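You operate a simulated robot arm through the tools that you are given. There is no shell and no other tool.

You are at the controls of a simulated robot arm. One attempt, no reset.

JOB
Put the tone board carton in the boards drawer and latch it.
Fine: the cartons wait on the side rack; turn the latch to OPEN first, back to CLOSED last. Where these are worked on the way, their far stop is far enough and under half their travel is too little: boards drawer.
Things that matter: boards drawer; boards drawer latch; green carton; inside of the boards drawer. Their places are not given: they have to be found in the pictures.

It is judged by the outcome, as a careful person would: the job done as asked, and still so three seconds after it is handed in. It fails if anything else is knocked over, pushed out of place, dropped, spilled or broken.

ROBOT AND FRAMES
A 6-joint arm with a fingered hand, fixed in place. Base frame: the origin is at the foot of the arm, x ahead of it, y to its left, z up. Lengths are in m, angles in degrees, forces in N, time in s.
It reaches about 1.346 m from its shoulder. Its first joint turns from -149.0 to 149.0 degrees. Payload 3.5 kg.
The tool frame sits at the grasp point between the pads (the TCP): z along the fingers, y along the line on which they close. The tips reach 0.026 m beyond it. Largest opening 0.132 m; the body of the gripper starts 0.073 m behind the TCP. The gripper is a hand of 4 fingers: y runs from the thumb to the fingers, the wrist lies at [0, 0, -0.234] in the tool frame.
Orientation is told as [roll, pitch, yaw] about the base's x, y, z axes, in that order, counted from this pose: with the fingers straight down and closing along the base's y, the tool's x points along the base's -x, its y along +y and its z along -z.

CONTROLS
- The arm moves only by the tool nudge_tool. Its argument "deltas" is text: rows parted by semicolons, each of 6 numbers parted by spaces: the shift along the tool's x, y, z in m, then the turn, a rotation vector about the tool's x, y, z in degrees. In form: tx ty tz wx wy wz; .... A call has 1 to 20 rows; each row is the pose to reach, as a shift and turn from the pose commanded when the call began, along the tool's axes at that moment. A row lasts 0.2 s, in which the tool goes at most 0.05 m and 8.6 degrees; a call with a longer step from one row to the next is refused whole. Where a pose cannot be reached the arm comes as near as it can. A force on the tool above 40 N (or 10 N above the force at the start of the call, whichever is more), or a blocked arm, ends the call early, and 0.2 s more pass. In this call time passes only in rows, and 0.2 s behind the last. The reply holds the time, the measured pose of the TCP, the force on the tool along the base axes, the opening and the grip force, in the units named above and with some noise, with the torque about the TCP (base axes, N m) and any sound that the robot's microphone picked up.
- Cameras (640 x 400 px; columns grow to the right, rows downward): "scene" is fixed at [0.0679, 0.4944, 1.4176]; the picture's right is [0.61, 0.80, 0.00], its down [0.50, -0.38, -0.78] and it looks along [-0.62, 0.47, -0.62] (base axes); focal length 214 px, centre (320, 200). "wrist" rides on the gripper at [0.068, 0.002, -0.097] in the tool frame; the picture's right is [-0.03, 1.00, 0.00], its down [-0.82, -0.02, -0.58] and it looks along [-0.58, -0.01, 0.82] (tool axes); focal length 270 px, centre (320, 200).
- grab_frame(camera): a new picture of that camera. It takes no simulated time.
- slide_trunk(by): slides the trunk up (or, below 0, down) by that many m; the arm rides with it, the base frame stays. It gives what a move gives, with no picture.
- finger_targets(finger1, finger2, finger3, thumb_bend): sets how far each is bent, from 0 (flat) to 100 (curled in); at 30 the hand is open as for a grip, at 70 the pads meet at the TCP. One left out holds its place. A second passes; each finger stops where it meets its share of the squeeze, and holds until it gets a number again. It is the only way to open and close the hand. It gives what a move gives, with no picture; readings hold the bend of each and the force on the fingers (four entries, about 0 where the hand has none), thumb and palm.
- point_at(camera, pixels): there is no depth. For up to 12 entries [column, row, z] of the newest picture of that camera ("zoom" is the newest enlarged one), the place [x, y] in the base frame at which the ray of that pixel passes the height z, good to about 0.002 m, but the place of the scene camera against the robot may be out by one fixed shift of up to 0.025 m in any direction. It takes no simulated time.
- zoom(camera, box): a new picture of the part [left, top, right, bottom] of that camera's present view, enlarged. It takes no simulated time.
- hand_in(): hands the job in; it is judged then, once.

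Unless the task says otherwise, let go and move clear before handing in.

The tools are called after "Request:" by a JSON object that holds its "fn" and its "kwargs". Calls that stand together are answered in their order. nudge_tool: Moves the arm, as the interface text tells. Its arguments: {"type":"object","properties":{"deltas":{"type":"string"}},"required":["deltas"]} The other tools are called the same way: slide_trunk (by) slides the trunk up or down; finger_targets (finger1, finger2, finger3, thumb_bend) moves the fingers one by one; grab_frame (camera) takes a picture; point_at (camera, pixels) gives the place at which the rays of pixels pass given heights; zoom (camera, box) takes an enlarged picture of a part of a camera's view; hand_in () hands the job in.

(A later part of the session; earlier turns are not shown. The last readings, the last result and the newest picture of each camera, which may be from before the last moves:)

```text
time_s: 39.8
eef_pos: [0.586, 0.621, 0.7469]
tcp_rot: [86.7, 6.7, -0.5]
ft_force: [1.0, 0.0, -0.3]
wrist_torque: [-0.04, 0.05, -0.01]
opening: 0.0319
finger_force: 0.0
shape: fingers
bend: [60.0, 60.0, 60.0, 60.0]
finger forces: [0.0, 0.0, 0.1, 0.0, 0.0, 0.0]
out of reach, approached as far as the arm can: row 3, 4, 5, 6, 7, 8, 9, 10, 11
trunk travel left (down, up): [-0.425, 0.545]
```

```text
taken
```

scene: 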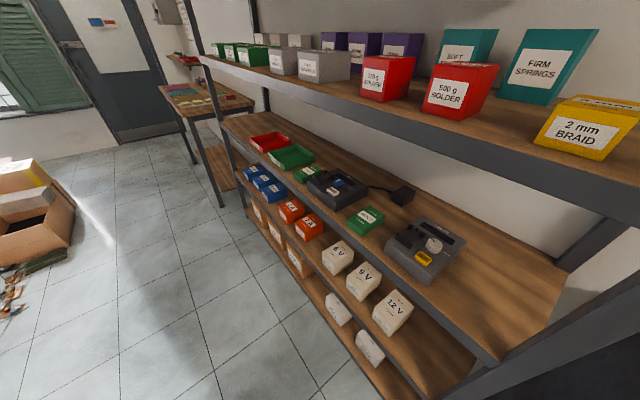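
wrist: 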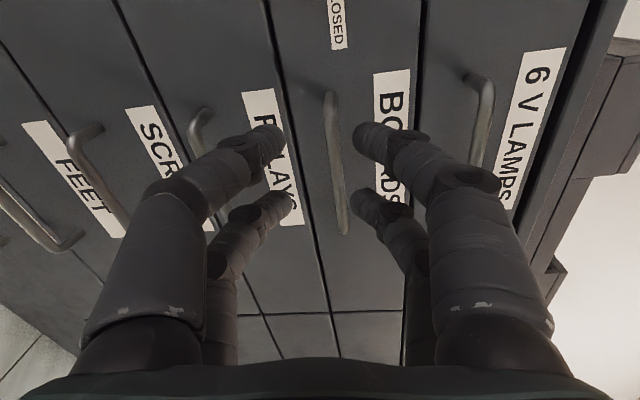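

The hand is tilted a little (roll 86.7, pitch 6.7) from the reach-limited turn. I'll correct that tilt and look again.

Request:
{"fn": "nudge_tool", "kwargs": {"deltas": "0 0.007 -0.01 -1.65 0.25 -3.35; 0 0.0135 -0.02 -3.3 0.5 -6.7"}}

Request:
{"fn": "grab_frame", "kwargs": {"camera": "wrist"}}

Request:
{"fn": "zoom", "kwargs": {"camera": "wrist", "box": [240, 80, 440, 240]}}

```text
time_s: 40.4
eef_pos: [0.5866, 0.5999, 0.762]
tcp_rot: [90.3, -0.1, 0.0]
ft_force: [0.5, 0.1, -0.6]
wrist_torque: [0.0, 0.0, 0.0]
opening: 0.032
finger_force: 0.1
shape: fingers
bend: [60.0, 60.0, 60.0, 60.0]
finger forces: [0.1, 0.0, 0.0, 0.1, 0.0, 0.1]
trunk travel left (down, up): [-0.425, 0.545]
```

```text
taken
```

wrist: 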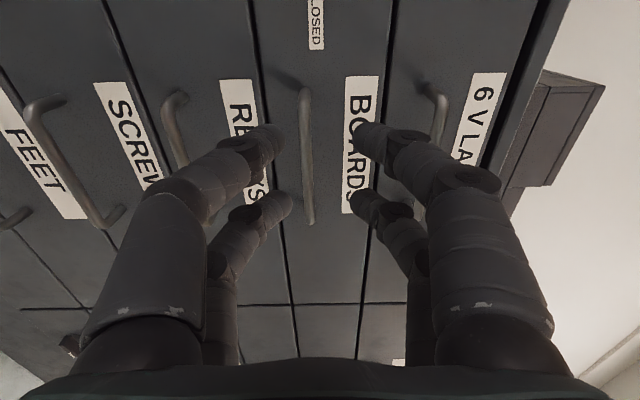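

```text
2.50 times, centred on (340, 160) of wrist
```

zoom: 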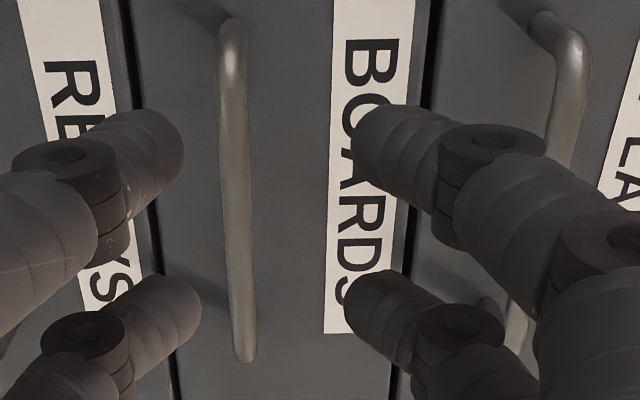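

The BOARDS handle bar triangulates to about (0.646, 0.741, 0.750), roughly 1 cm thick and about 0.055 off the face. I'll lower the trunk 0.011, open the fingers to bend 52 and approach.

Request:
{"fn": "slide_trunk", "kwargs": {"by": -0.011}}

Request:
{"fn": "finger_targets", "kwargs": {"finger1": 52, "finger2": 52, "finger3": 52, "thumb_bend": 52}}

Request:
{"fn": "nudge_tool", "kwargs": {"deltas": "-0.02 0 0.015 0 0 0; -0.04 0 0.03 0 0 0; -0.059 0 0.05 0 0 0; -0.059 0 0.075 0 0 0"}}

Request:
{"fn": "grab_frame", "kwargs": {"camera": "wrist"}}

```text
time_s: 41.0
eef_pos: [0.5859, 0.6007, 0.7516]
tcp_rot: [90.3, -0.2, 0.1]
ft_force: [0.5, 0.3, -0.1]
wrist_torque: [-0.02, -0.01, 0.01]
opening: 0.0321
finger_force: 0.0
shape: fingers
bend: [60.0, 60.0, 60.0, 60.0]
finger forces: [0.0, 0.1, 0.0, 0.0, 0.0, 0.0]
trunk travel left (down, up): [-0.414, 0.556]
```

```text
time_s: 42.0
eef_pos: [0.5873, 0.6011, 0.7513]
tcp_rot: [90.2, -0.2, 0.1]
ft_force: [-0.7, 0.1, 0.9]
wrist_torque: [0.01, -0.04, -0.04]
opening: 0.0583
finger_force: 0.1
shape: fingers
bend: [52.0, 52.0, 52.0, 52.0]
finger forces: [0.1, 0.0, 0.0, 0.0, 0.0, 0.1]
trunk travel left (down, up): [-0.414, 0.556]
```

```text
time_s: 43.0
eef_pos: [0.6451, 0.6762, 0.7514]
tcp_rot: [90.2, -0.2, -0.1]
ft_force: [0.2, -0.3, -0.3]
wrist_torque: [-0.05, -0.01, 0.0]
opening: 0.0585
finger_force: 0.0
shape: fingers
bend: [52.0, 52.0, 52.0, 52.0]
finger forces: [0.1, 0.1, 0.1, 0.0, 0.1, 0.1]
trunk travel left (down, up): [-0.414, 0.556]
```

```text
taken
```

wrist: 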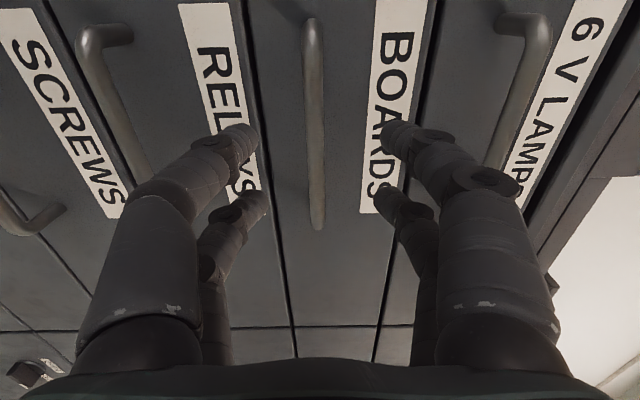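

The bar (column ≈314) sits between the fingertips (255 and 383). I'll advance to y≈0.736 and close on it.

Request:
{"fn": "nudge_tool", "kwargs": {"deltas": "0 0 0.02 0 0 0; 0 0 0.04 0 0 0; 0 0 0.06 0 0 0"}}

Request:
{"fn": "finger_targets", "kwargs": {"finger1": 78, "finger2": 78, "finger3": 78, "thumb_bend": 78}}

Request:
{"fn": "grab_frame", "kwargs": {"camera": "wrist"}}

```text
time_s: 43.8
eef_pos: [0.646, 0.7355, 0.7504]
tcp_rot: [90.4, -0.3, 0.0]
ft_force: [-0.3, -0.2, 0.3]
wrist_torque: [-0.03, -0.01, 0.0]
opening: 0.0588
finger_force: 0.2
shape: fingers
bend: [52.0, 52.0, 52.0, 52.0]
finger forces: [0.0, 0.0, 0.0, 0.0, 0.0, 0.1]
trunk travel left (down, up): [-0.414, 0.556]
```

```text
time_s: 44.8
eef_pos: [0.6453, 0.7366, 0.7505]
tcp_rot: [90.3, -0.2, 0.1]
ft_force: [0.7, -0.7, 0.9]
wrist_torque: [-0.01, 0.0, -0.01]
opening: 0.0
finger_force: 0.0
shape: fingers
bend: [76.0, 76.0, 75.0, 73.0]
finger forces: [0.0, 0.0, 0.1, 0.0, 0.0, 0.0]
trunk travel left (down, up): [-0.414, 0.556]
```

```text
taken
```

wrist: 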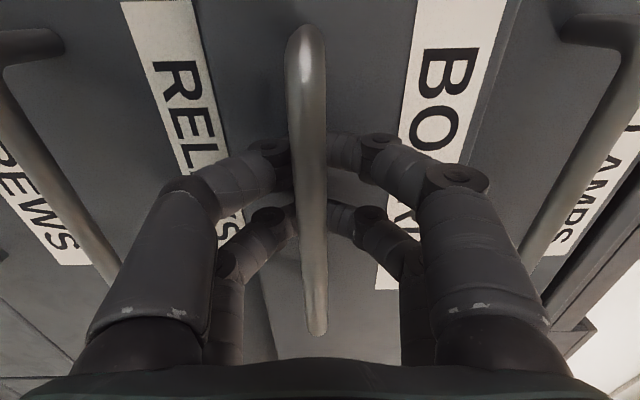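

The fingers met behind the bar: opening 0, no force, and the bar at (308,180) is in front of them. That makes a closed hook around the handle, so I'll pull straight back in -y steadily.

Request:
{"fn": "nudge_tool", "kwargs": {"deltas": "0 0 -0.02 0 0 0; 0 0 -0.04 0 0 0; 0 0 -0.06 0 0 0; 0 0 -0.08 0 0 0; 0 0 -0.1 0 0 0; 0 0 -0.12 0 0 0; 0 0 -0.14 0 0 0"}}

Request:
{"fn": "grab_frame", "kwargs": {"camera": "wrist"}}

```text
time_s: 46.4
eef_pos: [0.645, 0.5952, 0.7505]
tcp_rot: [90.2, -0.2, 0.1]
ft_force: [0.8, 0.3, 0.0]
wrist_torque: [0.01, -0.01, 0.02]
opening: 0.0
finger_force: 0.0
shape: fingers
bend: [76.0, 76.0, 75.0, 73.0]
finger forces: [0.1, 0.0, 0.1, 0.1, 0.1, 0.1]
trunk travel left (down, up): [-0.414, 0.556]
```

```text
taken
```

wrist: 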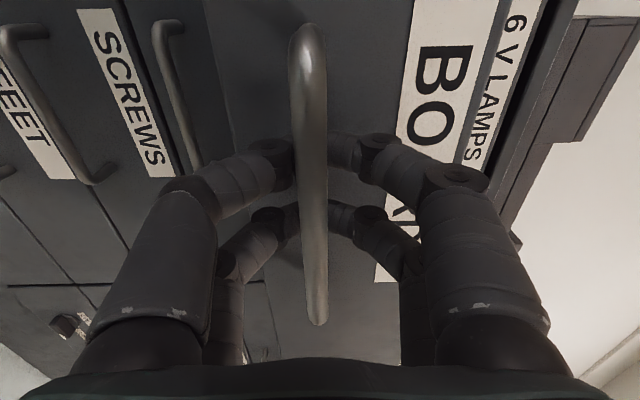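

The drawer is sliding out with the hand; the RELAYS face has fallen behind the BOARDS face. I'll keep pulling to find the far stop.

Request:
{"fn": "nudge_tool", "kwargs": {"deltas": "0 0 -0.02 0 0 0; 0 0 -0.04 0 0 0; 0 0 -0.06 0 0 0; 0 0 -0.08 0 0 0; 0 0 -0.1 0 0 0; 0 0 -0.12 0 0 0; 0 0 -0.14 0 0 0; 0 0 -0.16 0 0 0; 0 0 -0.18 0 0 0"}}

Request:
{"fn": "grab_frame", "kwargs": {"camera": "wrist"}}

```text
time_s: 48.4
eef_pos: [0.6462, 0.4175, 0.7498]
tcp_rot: [90.2, -0.2, 0.2]
ft_force: [1.2, 25.5, -0.8]
wrist_torque: [0.12, -0.07, -0.06]
opening: 0.0001
finger_force: 15.4
shape: fingers
bend: [76.0, 75.0, 74.0, 71.0]
finger forces: [0.1, 8.4, 9.7, 0.1, 13.1, 0.0]
trunk travel left (down, up): [-0.414, 0.556]
```

```text
taken
```

wrist: 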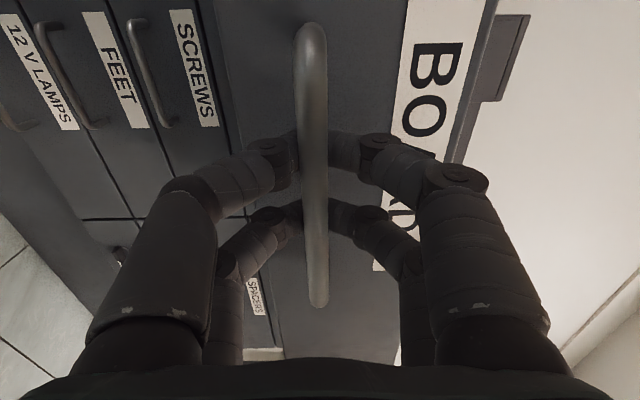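

The force rose to 25 N at y=0.4175, so the drawer is likely at its stop. I'll ask for a little more to confirm.

Request:
{"fn": "nudge_tool", "kwargs": {"deltas": "0 0 -0.005 0 0 0; 0 0 -0.01 0 0 0"}}

```text
time_s: 48.8
eef_pos: [0.6455, 0.4169, 0.7477]
tcp_rot: [90.1, -0.2, 0.3]
ft_force: [1.3, 27.5, -2.6]
wrist_torque: [0.07, -0.06, 0.01]
opening: 0.0001
finger_force: 18.4
shape: fingers
bend: [75.0, 75.0, 73.0, 71.0]
finger forces: [8.1, 7.7, 8.6, 0.0, 12.1, 0.0]
trunk travel left (down, up): [-0.414, 0.556]
stopped in row 1: the force on the tool passed its limit at 44 N (the readings are from after the stop); the commanded pose is now the measured one
```

The drawer is at its far stop (44 N, no more motion). I'll ease forward slightly, open the fingers around the bar and back off.

Request:
{"fn": "nudge_tool", "kwargs": {"deltas": "0 0 0.004 0 0 0"}}

Request:
{"fn": "finger_targets", "kwargs": {"finger1": 56, "finger2": 56, "finger3": 56, "thumb_bend": 56}}

Request:
{"fn": "grab_frame", "kwargs": {"camera": "wrist"}}

```text
time_s: 49.2
eef_pos: [0.6458, 0.4183, 0.7497]
tcp_rot: [90.2, -0.3, 0.2]
ft_force: [0.0, 12.0, -5.2]
wrist_torque: [0.01, -0.03, 0.07]
opening: 0.0001
finger_force: 12.2
shape: fingers
bend: [75.0, 75.0, 73.0, 71.0]
finger forces: [0.0, 5.8, 6.4, 0.0, 11.3, 0.0]
trunk travel left (down, up): [-0.414, 0.556]
```

```text
time_s: 50.2
eef_pos: [0.6451, 0.4177, 0.7504]
tcp_rot: [90.2, -0.2, 0.1]
ft_force: [-0.1, 0.3, -0.1]
wrist_torque: [-0.01, 0.02, 0.0]
opening: 0.045
finger_force: 0.1
shape: fingers
bend: [56.0, 56.0, 56.0, 56.0]
finger forces: [0.0, 0.1, 0.0, 0.0, 0.1, 0.0]
trunk travel left (down, up): [-0.414, 0.556]
```

```text
taken
```

wrist: 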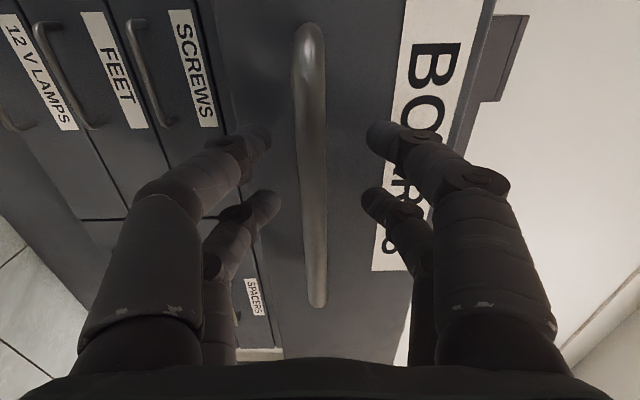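

Fingers are open with no force. I'll retreat 0.13 in -y, then raise the trunk to look into the drawer from above.

Request:
{"fn": "nudge_tool", "kwargs": {"deltas": "0 0 -0.03 0 0 0; 0 0 -0.06 0 0 0; 0 0 -0.1 0 0 0; 0 0 -0.13 0 0 0"}}

Request:
{"fn": "slide_trunk", "kwargs": {"by": 0.4}}

Request:
{"fn": "grab_frame", "kwargs": {"camera": "wrist"}}

Request:
{"fn": "grab_frame", "kwargs": {"camera": "scene"}}

```text
time_s: 51.2
eef_pos: [0.6462, 0.2873, 0.7503]
tcp_rot: [90.3, -0.2, 0.1]
ft_force: [-0.6, -1.7, -0.1]
wrist_torque: [0.0, -0.02, 0.0]
opening: 0.0453
finger_force: 0.2
shape: fingers
bend: [56.0, 56.0, 56.0, 56.0]
finger forces: [0.1, 0.1, 0.0, 0.0, 0.0, 0.0]
trunk travel left (down, up): [-0.414, 0.556]
```

```text
time_s: 55.0
eef_pos: [0.646, 0.2872, 1.1499]
tcp_rot: [90.2, -0.2, 0.1]
ft_force: [-0.4, 0.0, 0.3]
wrist_torque: [-0.01, 0.0, 0.02]
opening: 0.045
finger_force: 0.1
shape: fingers
bend: [56.0, 56.0, 56.0, 56.0]
finger forces: [0.0, 0.1, 0.0, 0.0, 0.0, 0.0]
trunk travel left (down, up): [-0.814, 0.156]
```

```text
taken
```

wrist: 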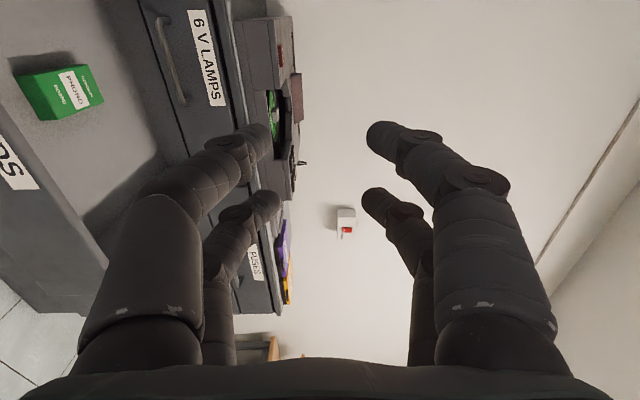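

```text
taken
```

scene: 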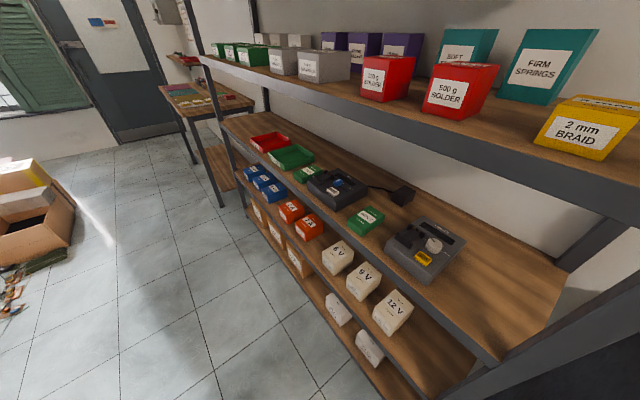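

A green carton already lies in the drawer at wrist (60,92). I need a proper top view, so I'll open the fingers wide and rotate +90° about the tool axis to put the camera above the hand.

Request:
{"fn": "finger_targets", "kwargs": {"finger1": 30, "finger2": 30, "finger3": 30, "thumb_bend": 30}}

Request:
{"fn": "nudge_tool", "kwargs": {"deltas": "0 0 0 0 0 8.5; 0 0 0 0 0 17; 0 0 0 0 0 25.5; 0 0 0 0 0 34; 0 0 0 0 0 42.5; 0 0 0 0 0 51; 0 0 0 0 0 59.5; 0 0 0 0 0 68; 0 0 0 0 0 76.5; 0 0 0 0 0 85; 0 0 0 0 0 90"}}

Request:
{"fn": "grab_frame", "kwargs": {"camera": "wrist"}}

```text
time_s: 56.0
eef_pos: [0.6457, 0.2885, 1.1499]
tcp_rot: [90.2, -0.2, 0.2]
ft_force: [0.7, -0.6, 0.7]
wrist_torque: [0.01, -0.01, 0.02]
opening: 0.1324
finger_force: 0.0
shape: fingers
bend: [30.0, 30.0, 30.0, 30.0]
finger forces: [0.1, 0.0, 0.0, 0.0, 0.1, 0.0]
trunk travel left (down, up): [-0.814, 0.156]
```

```text
time_s: 58.4
eef_pos: [0.6464, 0.2885, 1.15]
tcp_rot: [175.9, 89.8, 86.1]
ft_force: [-0.2, 0.0, 0.6]
wrist_torque: [0.01, 0.01, -0.04]
opening: 0.1323
finger_force: 0.2
shape: fingers
bend: [30.0, 30.0, 30.0, 30.0]
finger forces: [0.0, 0.0, 0.0, 0.1, 0.1, 0.1]
trunk travel left (down, up): [-0.814, 0.156]
```

```text
taken
```

wrist: 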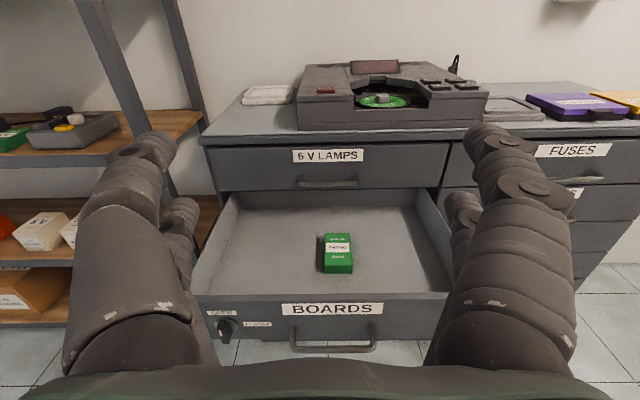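

The open drawer is fully visible, with one small green carton at (338,253) and free floor on either side. I'll zoom in and get coordinates for the inside.

Request:
{"fn": "zoom", "kwargs": {"camera": "wrist", "box": [190, 180, 460, 350]}}

Request:
{"fn": "point_at", "kwargs": {"camera": "wrist", "pixels": [[322, 272, 0.72], [353, 272, 0.72], [323, 234, 0.75], [351, 234, 0.75], [197, 297, 0.826], [448, 297, 0.826], [229, 322, 0.76], [240, 192, 0.826], [410, 192, 0.826], [330, 345, 0.75]]}}

Request:
{"fn": "zoom", "kwargs": {"camera": "wrist", "box": [0, 80, 220, 200]}}

```text
2.35 times, centred on (325, 265) of wrist
```

zoom: 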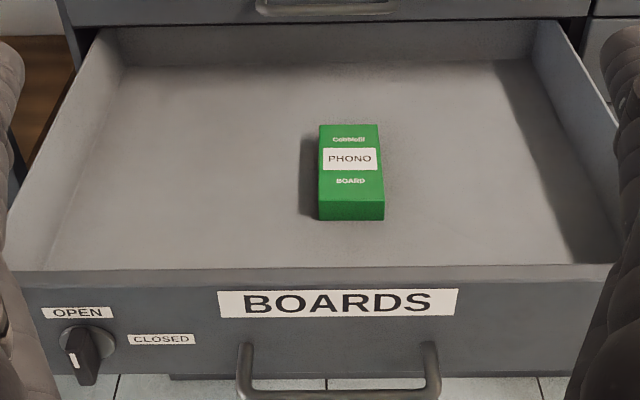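

```text
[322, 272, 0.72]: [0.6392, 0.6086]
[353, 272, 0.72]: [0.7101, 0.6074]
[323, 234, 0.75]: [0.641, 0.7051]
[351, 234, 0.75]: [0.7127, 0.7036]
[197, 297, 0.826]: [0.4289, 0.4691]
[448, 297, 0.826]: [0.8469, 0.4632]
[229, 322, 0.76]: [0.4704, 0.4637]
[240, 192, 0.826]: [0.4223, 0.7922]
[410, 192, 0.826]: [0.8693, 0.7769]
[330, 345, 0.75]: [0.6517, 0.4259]
```

```text
2.91 times, centred on (110, 140) of wrist
```

zoom: 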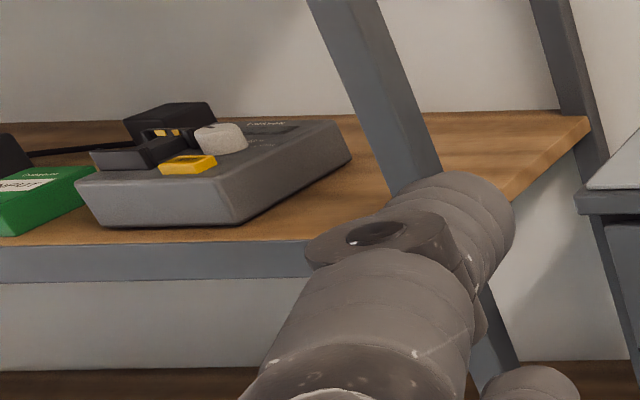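

The carton in the drawer reads PHONO BOARD, at x 0.64–0.71 and y 0.61–0.705, so it measures about 0.07 × 0.10. The latch mark looks odd from this angle, so I'll zoom on it.

Request:
{"fn": "zoom", "kwargs": {"camera": "wrist", "box": [195, 300, 275, 350]}}

Request:
{"fn": "zoom", "kwargs": {"camera": "wrist", "box": [300, 225, 380, 285]}}

```text
8.00 times, centred on (235, 325) of wrist
```

zoom: 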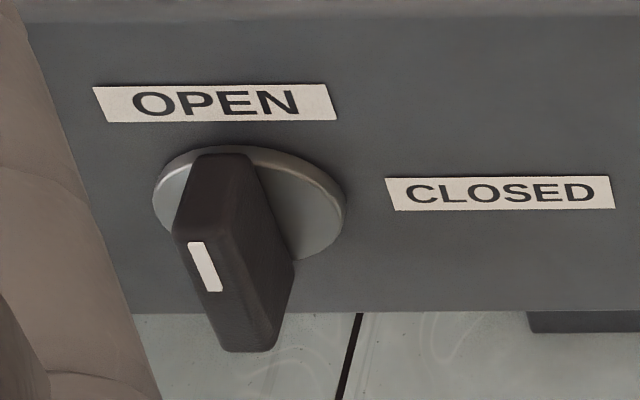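

```text
6.67 times, centred on (340, 255) of wrist
```

zoom: 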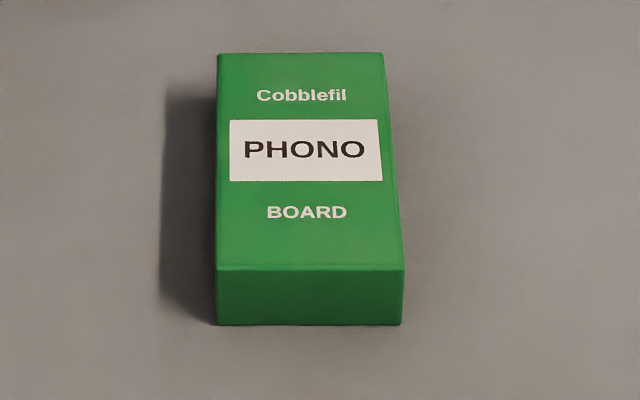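

The latch mark is on the upper half of the bar, so it does point to OPEN. The PHONO carton measures about 0.065 × 0.10 × 0.03. Now I'll measure the TONE carton and its neighbours in the scene view, taking the shelf top as z≈0.917.

Request:
{"fn": "zoom", "kwargs": {"camera": "scene", "box": [270, 145, 350, 195]}}

```text
8.00 times, centred on (310, 170) of scene
```

zoom: 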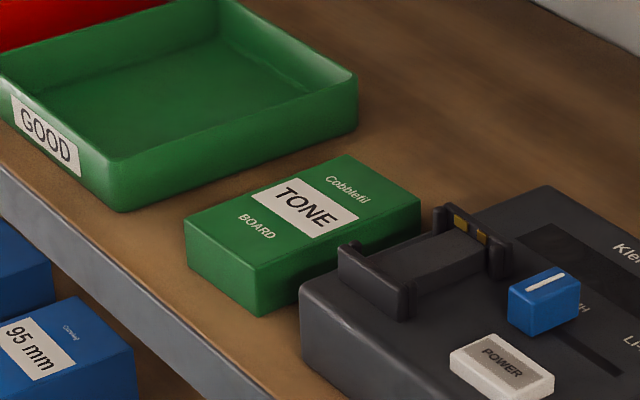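

Request:
{"fn": "point_at", "kwargs": {"camera": "zoom", "pixels": [[185, 222, 0.946], [345, 157, 0.946], [420, 200, 0.946], [258, 282, 0.946], [258, 314, 0.917], [186, 255, 0.917], [420, 232, 0.917], [122, 212, 0.917], [357, 128, 0.917], [300, 355, 0.917], [300, 288, 0.96], [548, 187, 0.96]]}}

```text
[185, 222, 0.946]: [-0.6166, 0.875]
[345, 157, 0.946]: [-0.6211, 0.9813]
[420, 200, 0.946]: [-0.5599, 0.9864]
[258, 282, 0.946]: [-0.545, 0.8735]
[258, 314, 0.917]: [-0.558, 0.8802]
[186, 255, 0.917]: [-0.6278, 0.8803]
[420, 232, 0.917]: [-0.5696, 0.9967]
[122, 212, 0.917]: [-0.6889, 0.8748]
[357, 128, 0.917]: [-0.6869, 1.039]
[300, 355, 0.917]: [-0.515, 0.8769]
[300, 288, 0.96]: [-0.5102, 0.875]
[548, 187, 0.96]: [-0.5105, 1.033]
```

Carton: x ≈ -0.62…-0.553, y ≈ 0.875…0.984, with the charger's side at x≈-0.512 and the tray edge at x≈-0.688. That leaves room to grip along x. I'll carry the hand around toward the rack at z=1.15, clear of the shelf edge at y≈0.82.

Request:
{"fn": "nudge_tool", "kwargs": {"deltas": "0 -0.04 0.025 0 0 0; 0 -0.08 0.05 0 0 0; 0 -0.12 0.075 0 0 0; 0 -0.16 0.1 0 0 0; 0 -0.2 0.125 0 0 0; 0 -0.24 0.15 0 0 0; 0 -0.28 0.175 0 0 0; 0 -0.32 0.2 0 0 0; 0 -0.36 0.225 0 0 0; 0 -0.4 0.24 0 0 0; 0 -0.44 0.255 0 0 0; 0 -0.48 0.27 0 0 0"}}

Request:
{"fn": "grab_frame", "kwargs": {"camera": "wrist"}}

Request:
{"fn": "grab_frame", "kwargs": {"camera": "scene"}}

```text
time_s: 61.0
eef_pos: [0.2243, 0.6896, 1.1501]
tcp_rot: [147.2, 89.7, 57.2]
ft_force: [1.0, -0.8, -0.1]
wrist_torque: [0.02, -0.03, 0.01]
opening: 0.1327
finger_force: 0.1
shape: fingers
bend: [30.0, 30.0, 30.0, 30.0]
finger forces: [0.0, 0.0, 0.0, 0.0, 0.0, 0.1]
out of reach, approached as far as the arm can: row 4, 5, 6, 7, 8, 9, 10, 11, 12
trunk travel left (down, up): [-0.814, 0.156]
```

```text
taken
```

wrist: 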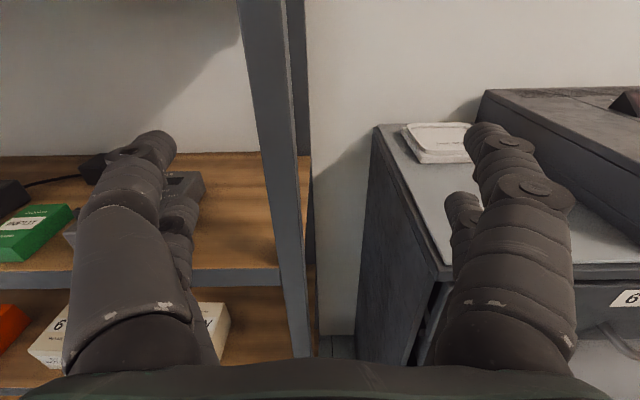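

```text
taken
```

scene: 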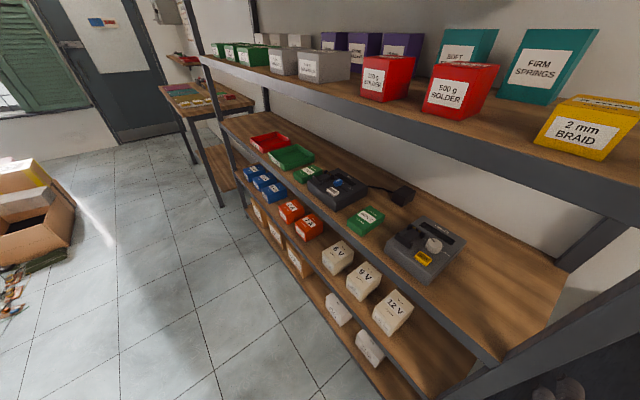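

The arm has a minimum wrist radius of about 0.5, which pushed the hand out to (0.224, 0.690); it stayed level. I'll pitch the hand 55° down here, which also sets the grasp angle and moves the wrist away from that limit.

Request:
{"fn": "nudge_tool", "kwargs": {"deltas": "-0.032 0 0 0 -7.9 0; -0.063 0 0 0 -15.8 0; -0.094 0 0 0 -23.7 0; -0.122 0 0 0 -31.6 0; -0.148 0 0 0 -39.5 0; -0.171 0 0 0 -47.4 0; -0.192 0 0 0 -55 0"}}

Request:
{"fn": "grab_frame", "kwargs": {"camera": "wrist"}}

```text
time_s: 62.6
eef_pos: [0.2265, 0.6894, 0.9579]
tcp_rot: [0.2, 35.1, -89.7]
ft_force: [0.4, 0.3, 0.5]
wrist_torque: [-0.01, -0.01, 0.0]
opening: 0.1326
finger_force: 0.1
shape: fingers
bend: [30.0, 30.0, 30.0, 30.0]
finger forces: [0.0, 0.0, 0.1, 0.0, 0.0, 0.0]
trunk travel left (down, up): [-0.814, 0.156]
```

```text
taken
```

wrist: 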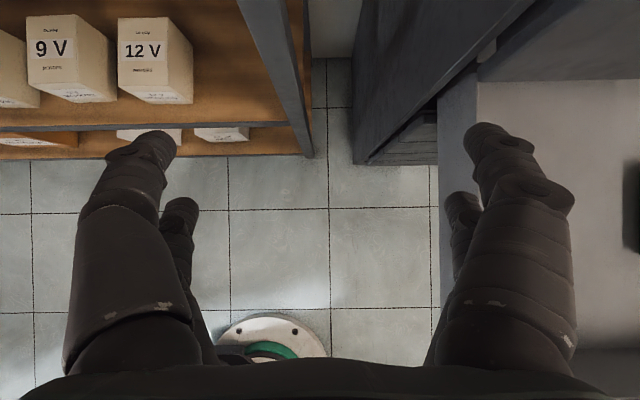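

The hand is pitched as intended, with clear floor below. I'll now slide along -x in front of the rack to x≈-0.585, keeping y≈0.69.

Request:
{"fn": "nudge_tool", "kwargs": {"deltas": "0 -0.045 0 0 0 0; 0 -0.09 0 0 0 0; 0 -0.135 0 0 0 0; 0 -0.18 0 0 0 0; 0 -0.225 0 0 0 0; 0 -0.27 0 0 0 0; 0 -0.315 0 0 0 0; 0 -0.36 0 0 0 0; 0 -0.405 0 0 0 0"}}

Request:
{"fn": "grab_frame", "kwargs": {"camera": "scene"}}

```text
time_s: 64.6
eef_pos: [-0.1787, 0.6853, 0.9589]
tcp_rot: [0.2, 35.1, -89.7]
ft_force: [0.8, -0.3, -1.0]
wrist_torque: [-0.02, 0.02, 0.0]
opening: 0.1327
finger_force: 0.1
shape: fingers
bend: [30.0, 30.0, 30.0, 30.0]
finger forces: [0.0, 0.0, 0.0, 0.0, 0.1, 0.0]
out of reach, approached as far as the arm can: row 6, 7, 8, 9
trunk travel left (down, up): [-0.814, 0.156]
```

```text
taken
```

scene: 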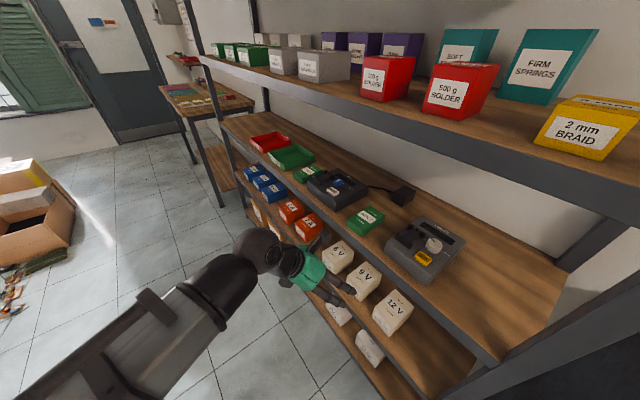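

The arm is now in the scene view, with the hand at about (300,270) in front of the rack and clear of everything. I'll continue to x≈-0.585.

Request:
{"fn": "nudge_tool", "kwargs": {"deltas": "0 -0.045 0 0 0 0; 0 -0.09 0 0 0 0; 0 -0.135 0 0 0 0; 0 -0.18 0 0 0 0; 0 -0.225 0 0 0 0; 0 -0.27 0 0 0 0; 0 -0.315 0 0 0 0; 0 -0.36 0 0 0 0; 0 -0.406 0 0 0 0"}}

Request:
{"fn": "grab_frame", "kwargs": {"camera": "scene"}}

Request:
{"fn": "grab_frame", "kwargs": {"camera": "wrist"}}

```text
time_s: 66.4
eef_pos: [-0.4117, 0.7685, 0.9595]
tcp_rot: [0.2, 35.1, -99.1]
ft_force: [0.6, 0.3, 0.5]
wrist_torque: [0.02, 0.01, 0.02]
opening: 0.133
finger_force: 0.0
shape: fingers
bend: [30.0, 30.0, 30.0, 30.0]
finger forces: [0.0, 0.0, 0.0, 0.1, 0.1, 0.0]
trunk travel left (down, up): [-0.814, 0.156]
stopped in row 9: the arm was blocked; the commanded pose is now the measured one
```

```text
taken
```

scene: 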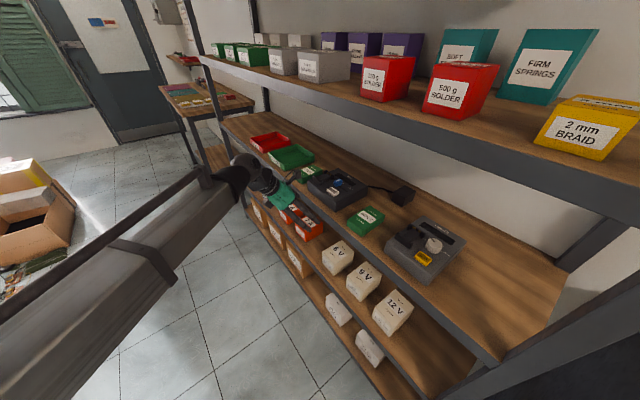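

```text
taken
```

wrist: 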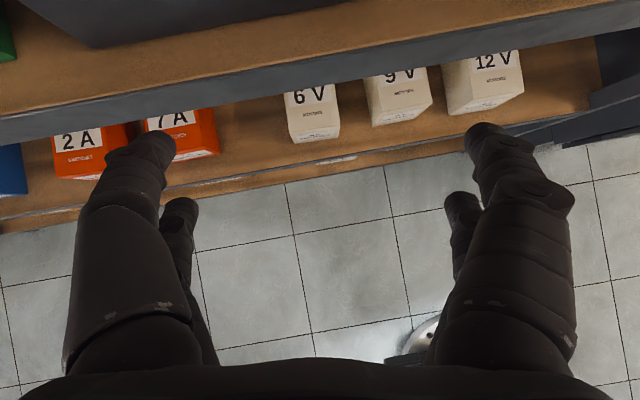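

J1 stalled: the hand stopped at (-0.41, 0.77) with no tool force, so something in the arm itself is blocked or at a limit. Before moving again I'll look closely at the arm in the scene view.

Request:
{"fn": "zoom", "kwargs": {"camera": "scene", "box": [0, 120, 320, 320]}}

Request:
{"fn": "zoom", "kwargs": {"camera": "scene", "box": [180, 130, 340, 230]}}

```text
2.00 times, centred on (160, 220) of scene
```

zoom: 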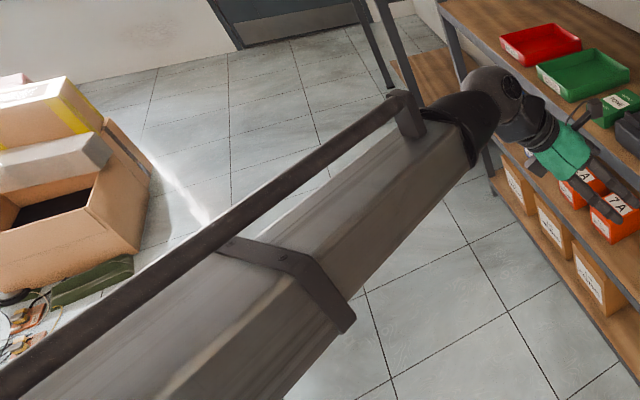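

```text
4.00 times, centred on (260, 180) of scene
```

zoom: 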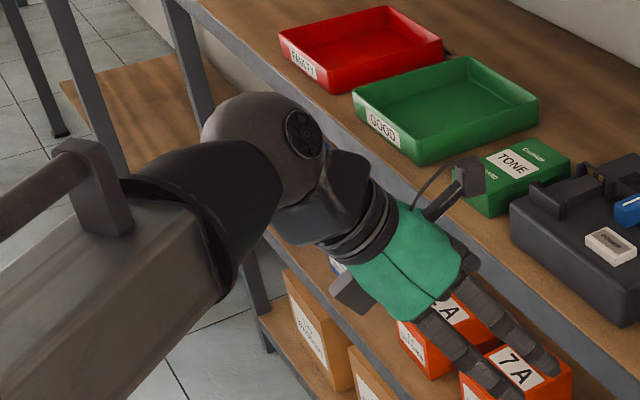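

The arm is a telescoping boom, and only its rotation stalled (boom near 125–133°) with no force on the tool. I'll ease back a little, square the hand up again and see whether it moves freely.

Request:
{"fn": "nudge_tool", "kwargs": {"deltas": "-0.018 0.019 -0.013 2.6 0 -3.7; -0.0366 0.0375 -0.0256 5.22 0 -7.45"}}

Request:
{"fn": "grab_frame", "kwargs": {"camera": "scene"}}

Request:
{"fn": "grab_frame", "kwargs": {"camera": "wrist"}}

```text
time_s: 67.0
eef_pos: [-0.3878, 0.7162, 0.9589]
tcp_rot: [0.3, 35.0, -89.4]
ft_force: [-0.1, -0.7, -0.6]
wrist_torque: [0.01, -0.04, 0.0]
opening: 0.1327
finger_force: 0.0
shape: fingers
bend: [30.0, 30.0, 30.0, 30.0]
finger forces: [0.0, 0.0, 0.0, 0.1, 0.1, 0.0]
trunk travel left (down, up): [-0.814, 0.156]
```

```text
taken
```

scene: 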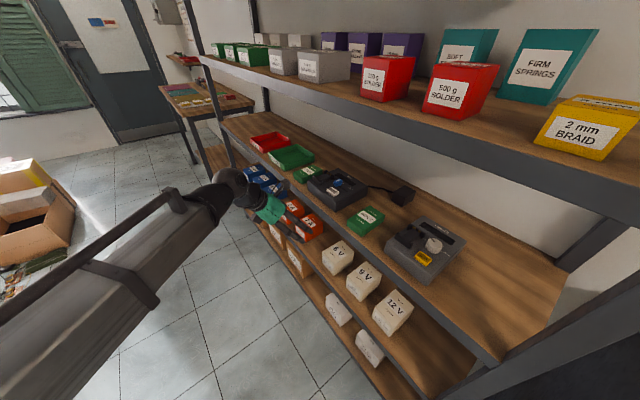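

```text
taken
```

wrist: 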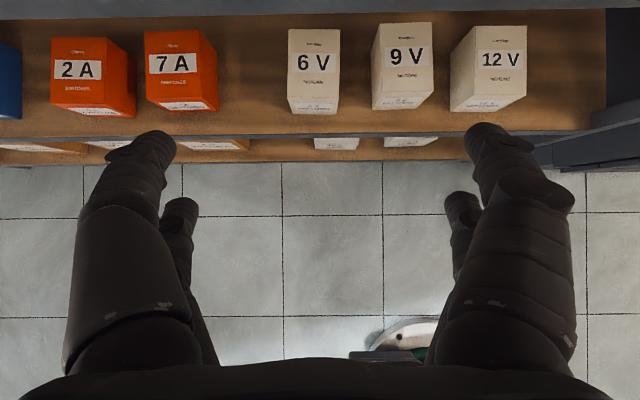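

It moves freely and the hand is square again at (-0.388, 0.716). I'll probe gently a little further in the boom's turning direction to see whether the stall repeats.

Request:
{"fn": "nudge_tool", "kwargs": {"deltas": "0 -0.015 0 0 0 0; 0 -0.03 0 0 0 0; 0 -0.045 0 0 0 0; 0 -0.06 0 0 0 0"}}

Request:
{"fn": "grab_frame", "kwargs": {"camera": "scene"}}

```text
time_s: 68.2
eef_pos: [-0.4057, 0.7437, 0.9589]
tcp_rot: [0.2, 35.2, -92.7]
ft_force: [0.5, 0.1, 0.9]
wrist_torque: [0.0, 0.01, 0.01]
opening: 0.1329
finger_force: 0.1
shape: fingers
bend: [30.0, 30.0, 30.0, 30.0]
finger forces: [0.0, 0.0, 0.0, 0.0, 0.0, 0.1]
trunk travel left (down, up): [-0.814, 0.156]
stopped in row 4: the arm was blocked; the commanded pose is now the measured one
```

```text
taken
```

scene: 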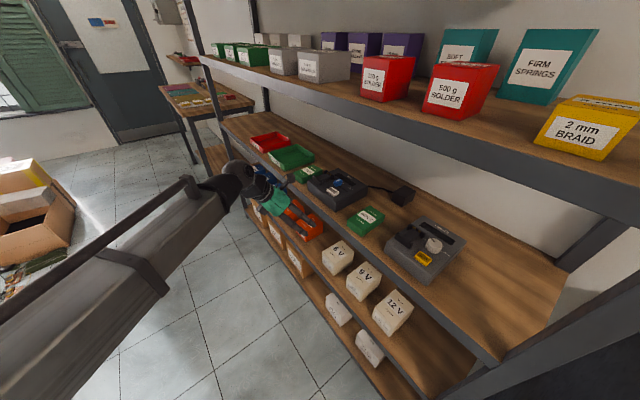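

The stall repeats at the same boom angle, so something meets the boom or its tail. I need to see it before going on. I'll swing the hand down and back about its wrist, so the camera looks toward the column and the area behind it.

Request:
{"fn": "nudge_tool", "kwargs": {"deltas": "-0.033 0 -0.0023 0 -8.1 0; -0.0655 0 -0.0093 0 -16.25 0; -0.0967 0 -0.0209 0 -24.4 0; -0.1257 0 -0.0366 0 -32.5 0; -0.1523 0 -0.0563 0 -40.6 0; -0.1759 0 -0.0797 0 -48.75 0; -0.196 0 -0.1062 0 -56.9 0; -0.2121 0 -0.1351 0 -65 0"}}

Request:
{"fn": "grab_frame", "kwargs": {"camera": "wrist"}}

Request:
{"fn": "grab_frame", "kwargs": {"camera": "scene"}}

```text
time_s: 70.0
eef_pos: [-0.4178, 0.4911, 0.947]
tcp_rot: [0.2, -30.0, -92.9]
ft_force: [0.3, 0.2, -0.2]
wrist_torque: [-0.03, 0.02, 0.0]
opening: 0.1328
finger_force: 0.0
shape: fingers
bend: [30.0, 30.0, 30.0, 30.0]
finger forces: [0.1, 0.1, 0.1, 0.1, 0.0, 0.0]
trunk travel left (down, up): [-0.814, 0.156]
```

```text
taken
```

wrist: 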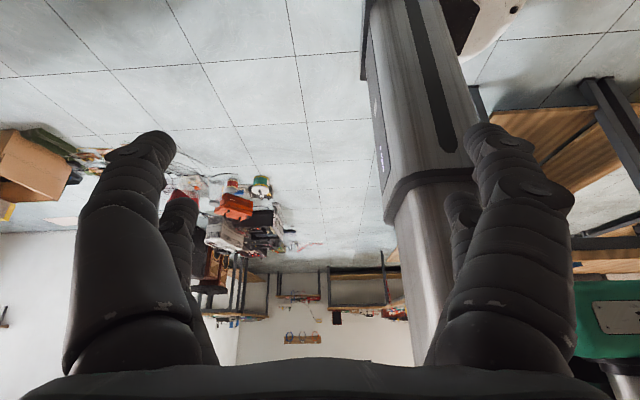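

```text
taken
```

scene: 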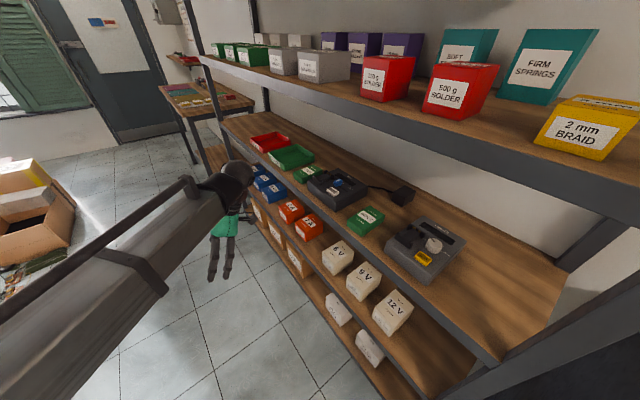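

The upside-down view shows the column at (430,150) and, to its right, the bench with a green top near (615,310) and something at (620,370). I'll enlarge that side.

Request:
{"fn": "zoom", "kwargs": {"camera": "wrist", "box": [400, 200, 640, 400]}}

Request:
{"fn": "zoom", "kwargs": {"camera": "wrist", "box": [180, 170, 420, 370]}}

```text
2.00 times, centred on (520, 300) of wrist
```

zoom: 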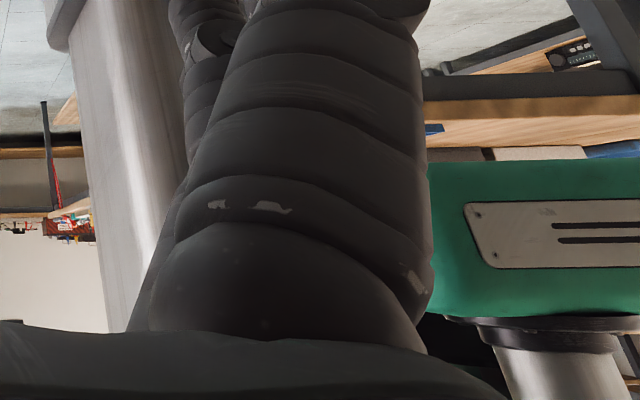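

```text
2.00 times, centred on (300, 270) of wrist
```

zoom: 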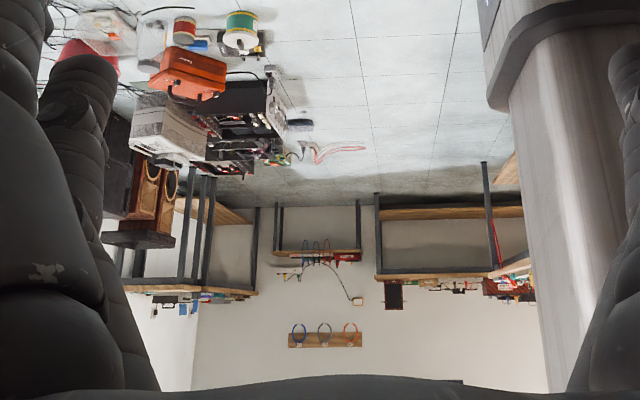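

The green block beside the column looks like the robot's own shoulder housing. I want a direct view of where the boom meets it, so I'll turn the hand about the vertical (+40°) toward the column.

Request:
{"fn": "nudge_tool", "kwargs": {"deltas": "0.001 0.016 -0.0006 -4 0 -6.93; 0.004 0.032 -0.002 -8 0 -13.86; 0.009 0.0475 -0.005 -12 0 -20.8; 0.0155 0.062 -0.009 -16 0 -27.7; 0.0237 0.0752 -0.0137 -20 0 -34.6"}}

Request:
{"fn": "grab_frame", "kwargs": {"camera": "wrist"}}

```text
time_s: 71.2
eef_pos: [-0.3409, 0.5167, 0.9375]
tcp_rot: [0.2, -25.3, -52.8]
ft_force: [-0.5, 0.1, 0.3]
wrist_torque: [-0.03, 0.01, 0.01]
opening: 0.1329
finger_force: 0.1
shape: fingers
bend: [30.0, 30.0, 30.0, 30.0]
finger forces: [0.0, 0.0, 0.1, 0.0, 0.0, 0.0]
out of reach, approached as far as the arm can: row 2, 3, 4, 5
trunk travel left (down, up): [-0.814, 0.156]
```

```text
taken
```

wrist: 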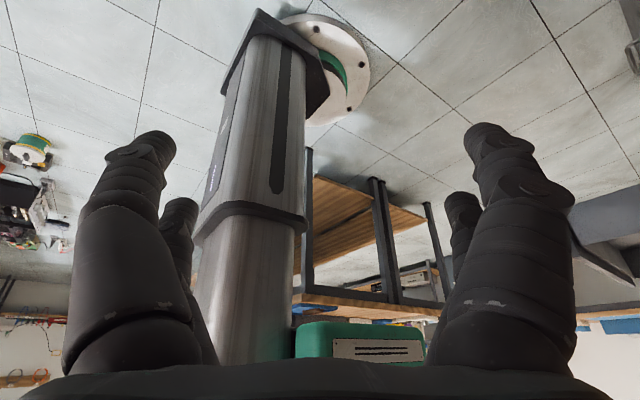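

Now I see the base disc near (330,65), the column standing offset at (265,70), and the green shoulder block at (360,345). I'll get their floor coordinates.

Request:
{"fn": "point_at", "kwargs": {"camera": "wrist", "pixels": [[330, 68, 0.03], [285, 20, 0.03], [370, 60, 0.03], [270, 75, 0.1], [250, 210, 0.6], [305, 215, 0.6], [195, 215, 0.6], [300, 345, 1.0], [425, 350, 1.0], [360, 322, 1.0], [308, 100, 0.1], [225, 75, 0.1]]}}

Request:
{"fn": "zoom", "kwargs": {"camera": "wrist", "box": [180, 0, 440, 170]}}

Request:
{"fn": "zoom", "kwargs": {"camera": "wrist", "box": [170, 200, 450, 380]}}

```text
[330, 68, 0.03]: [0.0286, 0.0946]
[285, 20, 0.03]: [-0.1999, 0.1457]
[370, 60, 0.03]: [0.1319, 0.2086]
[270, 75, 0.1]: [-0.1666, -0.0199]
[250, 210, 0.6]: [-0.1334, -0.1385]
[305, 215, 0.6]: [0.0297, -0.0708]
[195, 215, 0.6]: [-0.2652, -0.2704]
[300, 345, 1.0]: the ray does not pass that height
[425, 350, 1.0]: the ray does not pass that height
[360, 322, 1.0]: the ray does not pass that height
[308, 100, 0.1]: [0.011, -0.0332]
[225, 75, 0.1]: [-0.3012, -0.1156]
```

```text
2.35 times, centred on (310, 85) of wrist
```

zoom: 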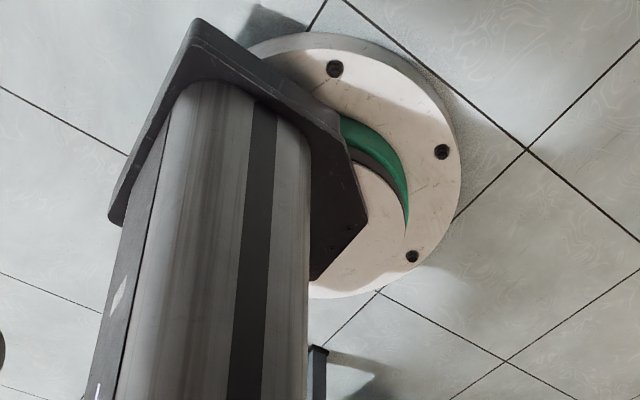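

```text
2.22 times, centred on (310, 290) of wrist
```

zoom: 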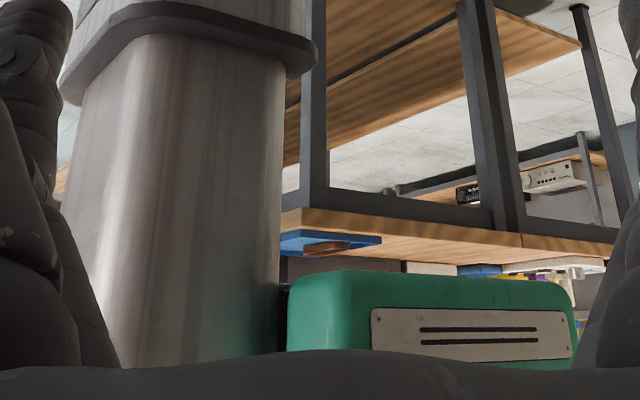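

The column is fixed, and the green shoulder housing turning with the boom sits right up against it at (295,345). So the boom's rotation is limited to a wrist bearing of about 124°; nothing loose is being pushed. The carton's bearing is 122°, so with the hand yawed outward (about 110°) the pick stays within that limit. I'll swing the hand back up about its wrist to view the carton.

Request:
{"fn": "nudge_tool", "kwargs": {"deltas": "0.0326 0 -0.0023 0 8 0; 0.0645 0 -0.0091 0 16 0; 0.0952 0 -0.0202 0 24 0; 0.124 0 -0.0356 0 32 0; 0.1504 0 -0.0547 0 40 0; 0.1739 0 -0.0774 0 48 0; 0.194 0 -0.1031 0 56 0; 0.2103 0 -0.1314 0 64 0; 0.2225 0 -0.1617 0 72 0; 0.2304 0 -0.1934 0 80 0; 0.2339 0 -0.2258 0 88 0; 0.2331 0 -0.2544 0 95 0"}}

Request:
{"fn": "grab_frame", "kwargs": {"camera": "wrist"}}

```text
time_s: 73.8
eef_pos: [-0.5339, 0.7693, 1.0698]
tcp_rot: [0.5, 69.9, -52.4]
ft_force: [-0.3, 0.0, -0.1]
wrist_torque: [0.0, -0.03, -0.01]
opening: 0.1327
finger_force: 0.0
shape: fingers
bend: [30.0, 30.0, 30.0, 30.0]
finger forces: [0.0, 0.0, 0.0, 0.1, 0.0, 0.1]
trunk travel left (down, up): [-0.814, 0.156]
```

```text
taken
```

wrist: 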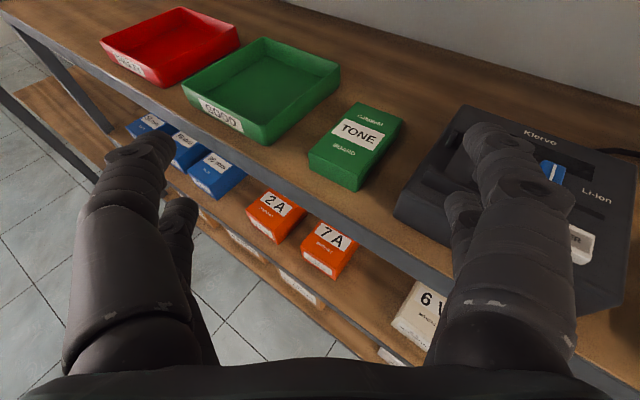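

Excellent view: the TONE carton is at (355,147), with the tray to its left and the charger to its right. I'll zoom and measure its corners with the accurate wrist camera.

Request:
{"fn": "zoom", "kwargs": {"camera": "wrist", "box": [270, 80, 430, 210]}}

```text
3.08 times, centred on (350, 145) of wrist
```

zoom: 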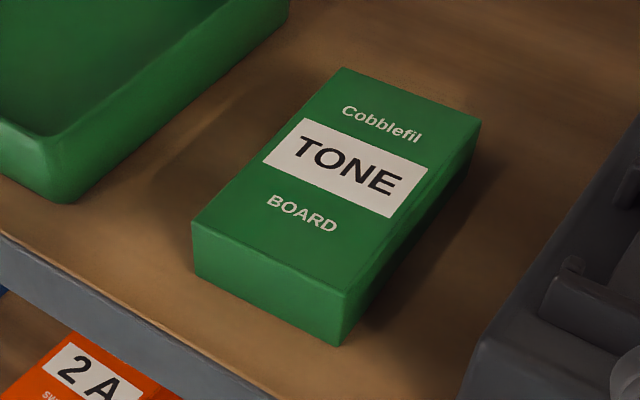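

Request:
{"fn": "point_at", "kwargs": {"camera": "zoom", "pixels": [[192, 224, 0.946], [345, 296, 0.946], [481, 122, 0.946], [343, 67, 0.946], [195, 273, 0.917], [342, 347, 0.917], [475, 160, 0.917], [55, 204, 0.917], [468, 400, 0.917], [0, 232, 0.917], [250, 396, 0.917], [287, 15, 0.95]]}}

```text
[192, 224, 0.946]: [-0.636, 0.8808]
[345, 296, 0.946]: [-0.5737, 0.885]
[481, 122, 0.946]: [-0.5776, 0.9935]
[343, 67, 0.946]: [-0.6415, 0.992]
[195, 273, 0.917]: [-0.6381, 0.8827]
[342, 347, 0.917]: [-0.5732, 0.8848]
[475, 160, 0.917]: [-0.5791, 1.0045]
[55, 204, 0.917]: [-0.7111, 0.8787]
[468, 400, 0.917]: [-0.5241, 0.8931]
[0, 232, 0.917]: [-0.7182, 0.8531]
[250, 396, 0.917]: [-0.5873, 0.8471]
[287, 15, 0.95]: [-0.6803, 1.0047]
```

The corners fit a carton of 0.063 × 0.11 × 0.03 at z≈0.917 (x -0.638…-0.574, y 0.881…0.993). I'll verify the shelf height with parallax by raising the trunk 0.08 and measuring again.

Request:
{"fn": "slide_trunk", "kwargs": {"by": 0.08}}

Request:
{"fn": "grab_frame", "kwargs": {"camera": "wrist"}}

Request:
{"fn": "zoom", "kwargs": {"camera": "wrist", "box": [270, 100, 430, 230]}}

```text
time_s: 75.0
eef_pos: [-0.5353, 0.7697, 1.1505]
tcp_rot: [0.7, 69.9, -52.5]
ft_force: [0.5, -0.1, -0.3]
wrist_torque: [-0.01, 0.01, 0.01]
opening: 0.1331
finger_force: 0.0
shape: fingers
bend: [30.0, 30.0, 30.0, 30.0]
finger forces: [0.0, 0.0, 0.0, 0.2, 0.1, 0.0]
trunk travel left (down, up): [-0.894, 0.076]
```

```text
taken
```

wrist: 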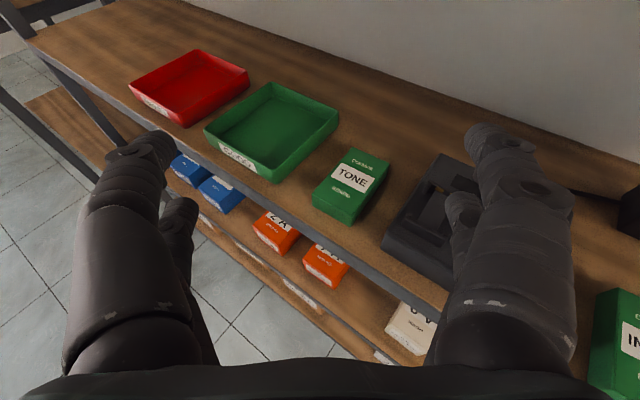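

```text
3.08 times, centred on (350, 165) of wrist
```

zoom: 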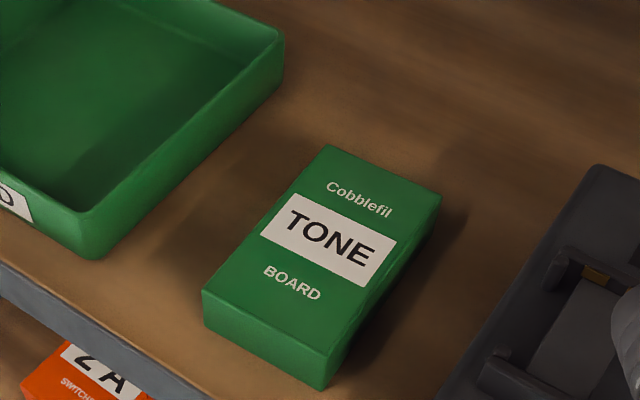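

Request:
{"fn": "point_at", "kwargs": {"camera": "zoom", "pixels": [[201, 292, 0.946], [327, 357, 0.946], [441, 197, 0.946], [327, 145, 0.946], [205, 325, 0.917], [325, 390, 0.917], [88, 260, 0.917], [0, 266, 0.917], [201, 292, 0.93], [441, 197, 0.93], [201, 292, 0.96], [441, 197, 0.96]]}}

```text
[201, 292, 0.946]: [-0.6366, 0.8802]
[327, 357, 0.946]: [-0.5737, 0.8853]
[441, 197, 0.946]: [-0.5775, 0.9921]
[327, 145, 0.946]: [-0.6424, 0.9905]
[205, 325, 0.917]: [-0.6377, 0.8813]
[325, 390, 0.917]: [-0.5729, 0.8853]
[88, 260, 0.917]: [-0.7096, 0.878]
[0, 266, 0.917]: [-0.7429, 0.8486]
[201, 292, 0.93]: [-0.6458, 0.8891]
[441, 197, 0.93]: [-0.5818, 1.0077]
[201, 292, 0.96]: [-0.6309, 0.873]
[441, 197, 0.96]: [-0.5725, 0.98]
```

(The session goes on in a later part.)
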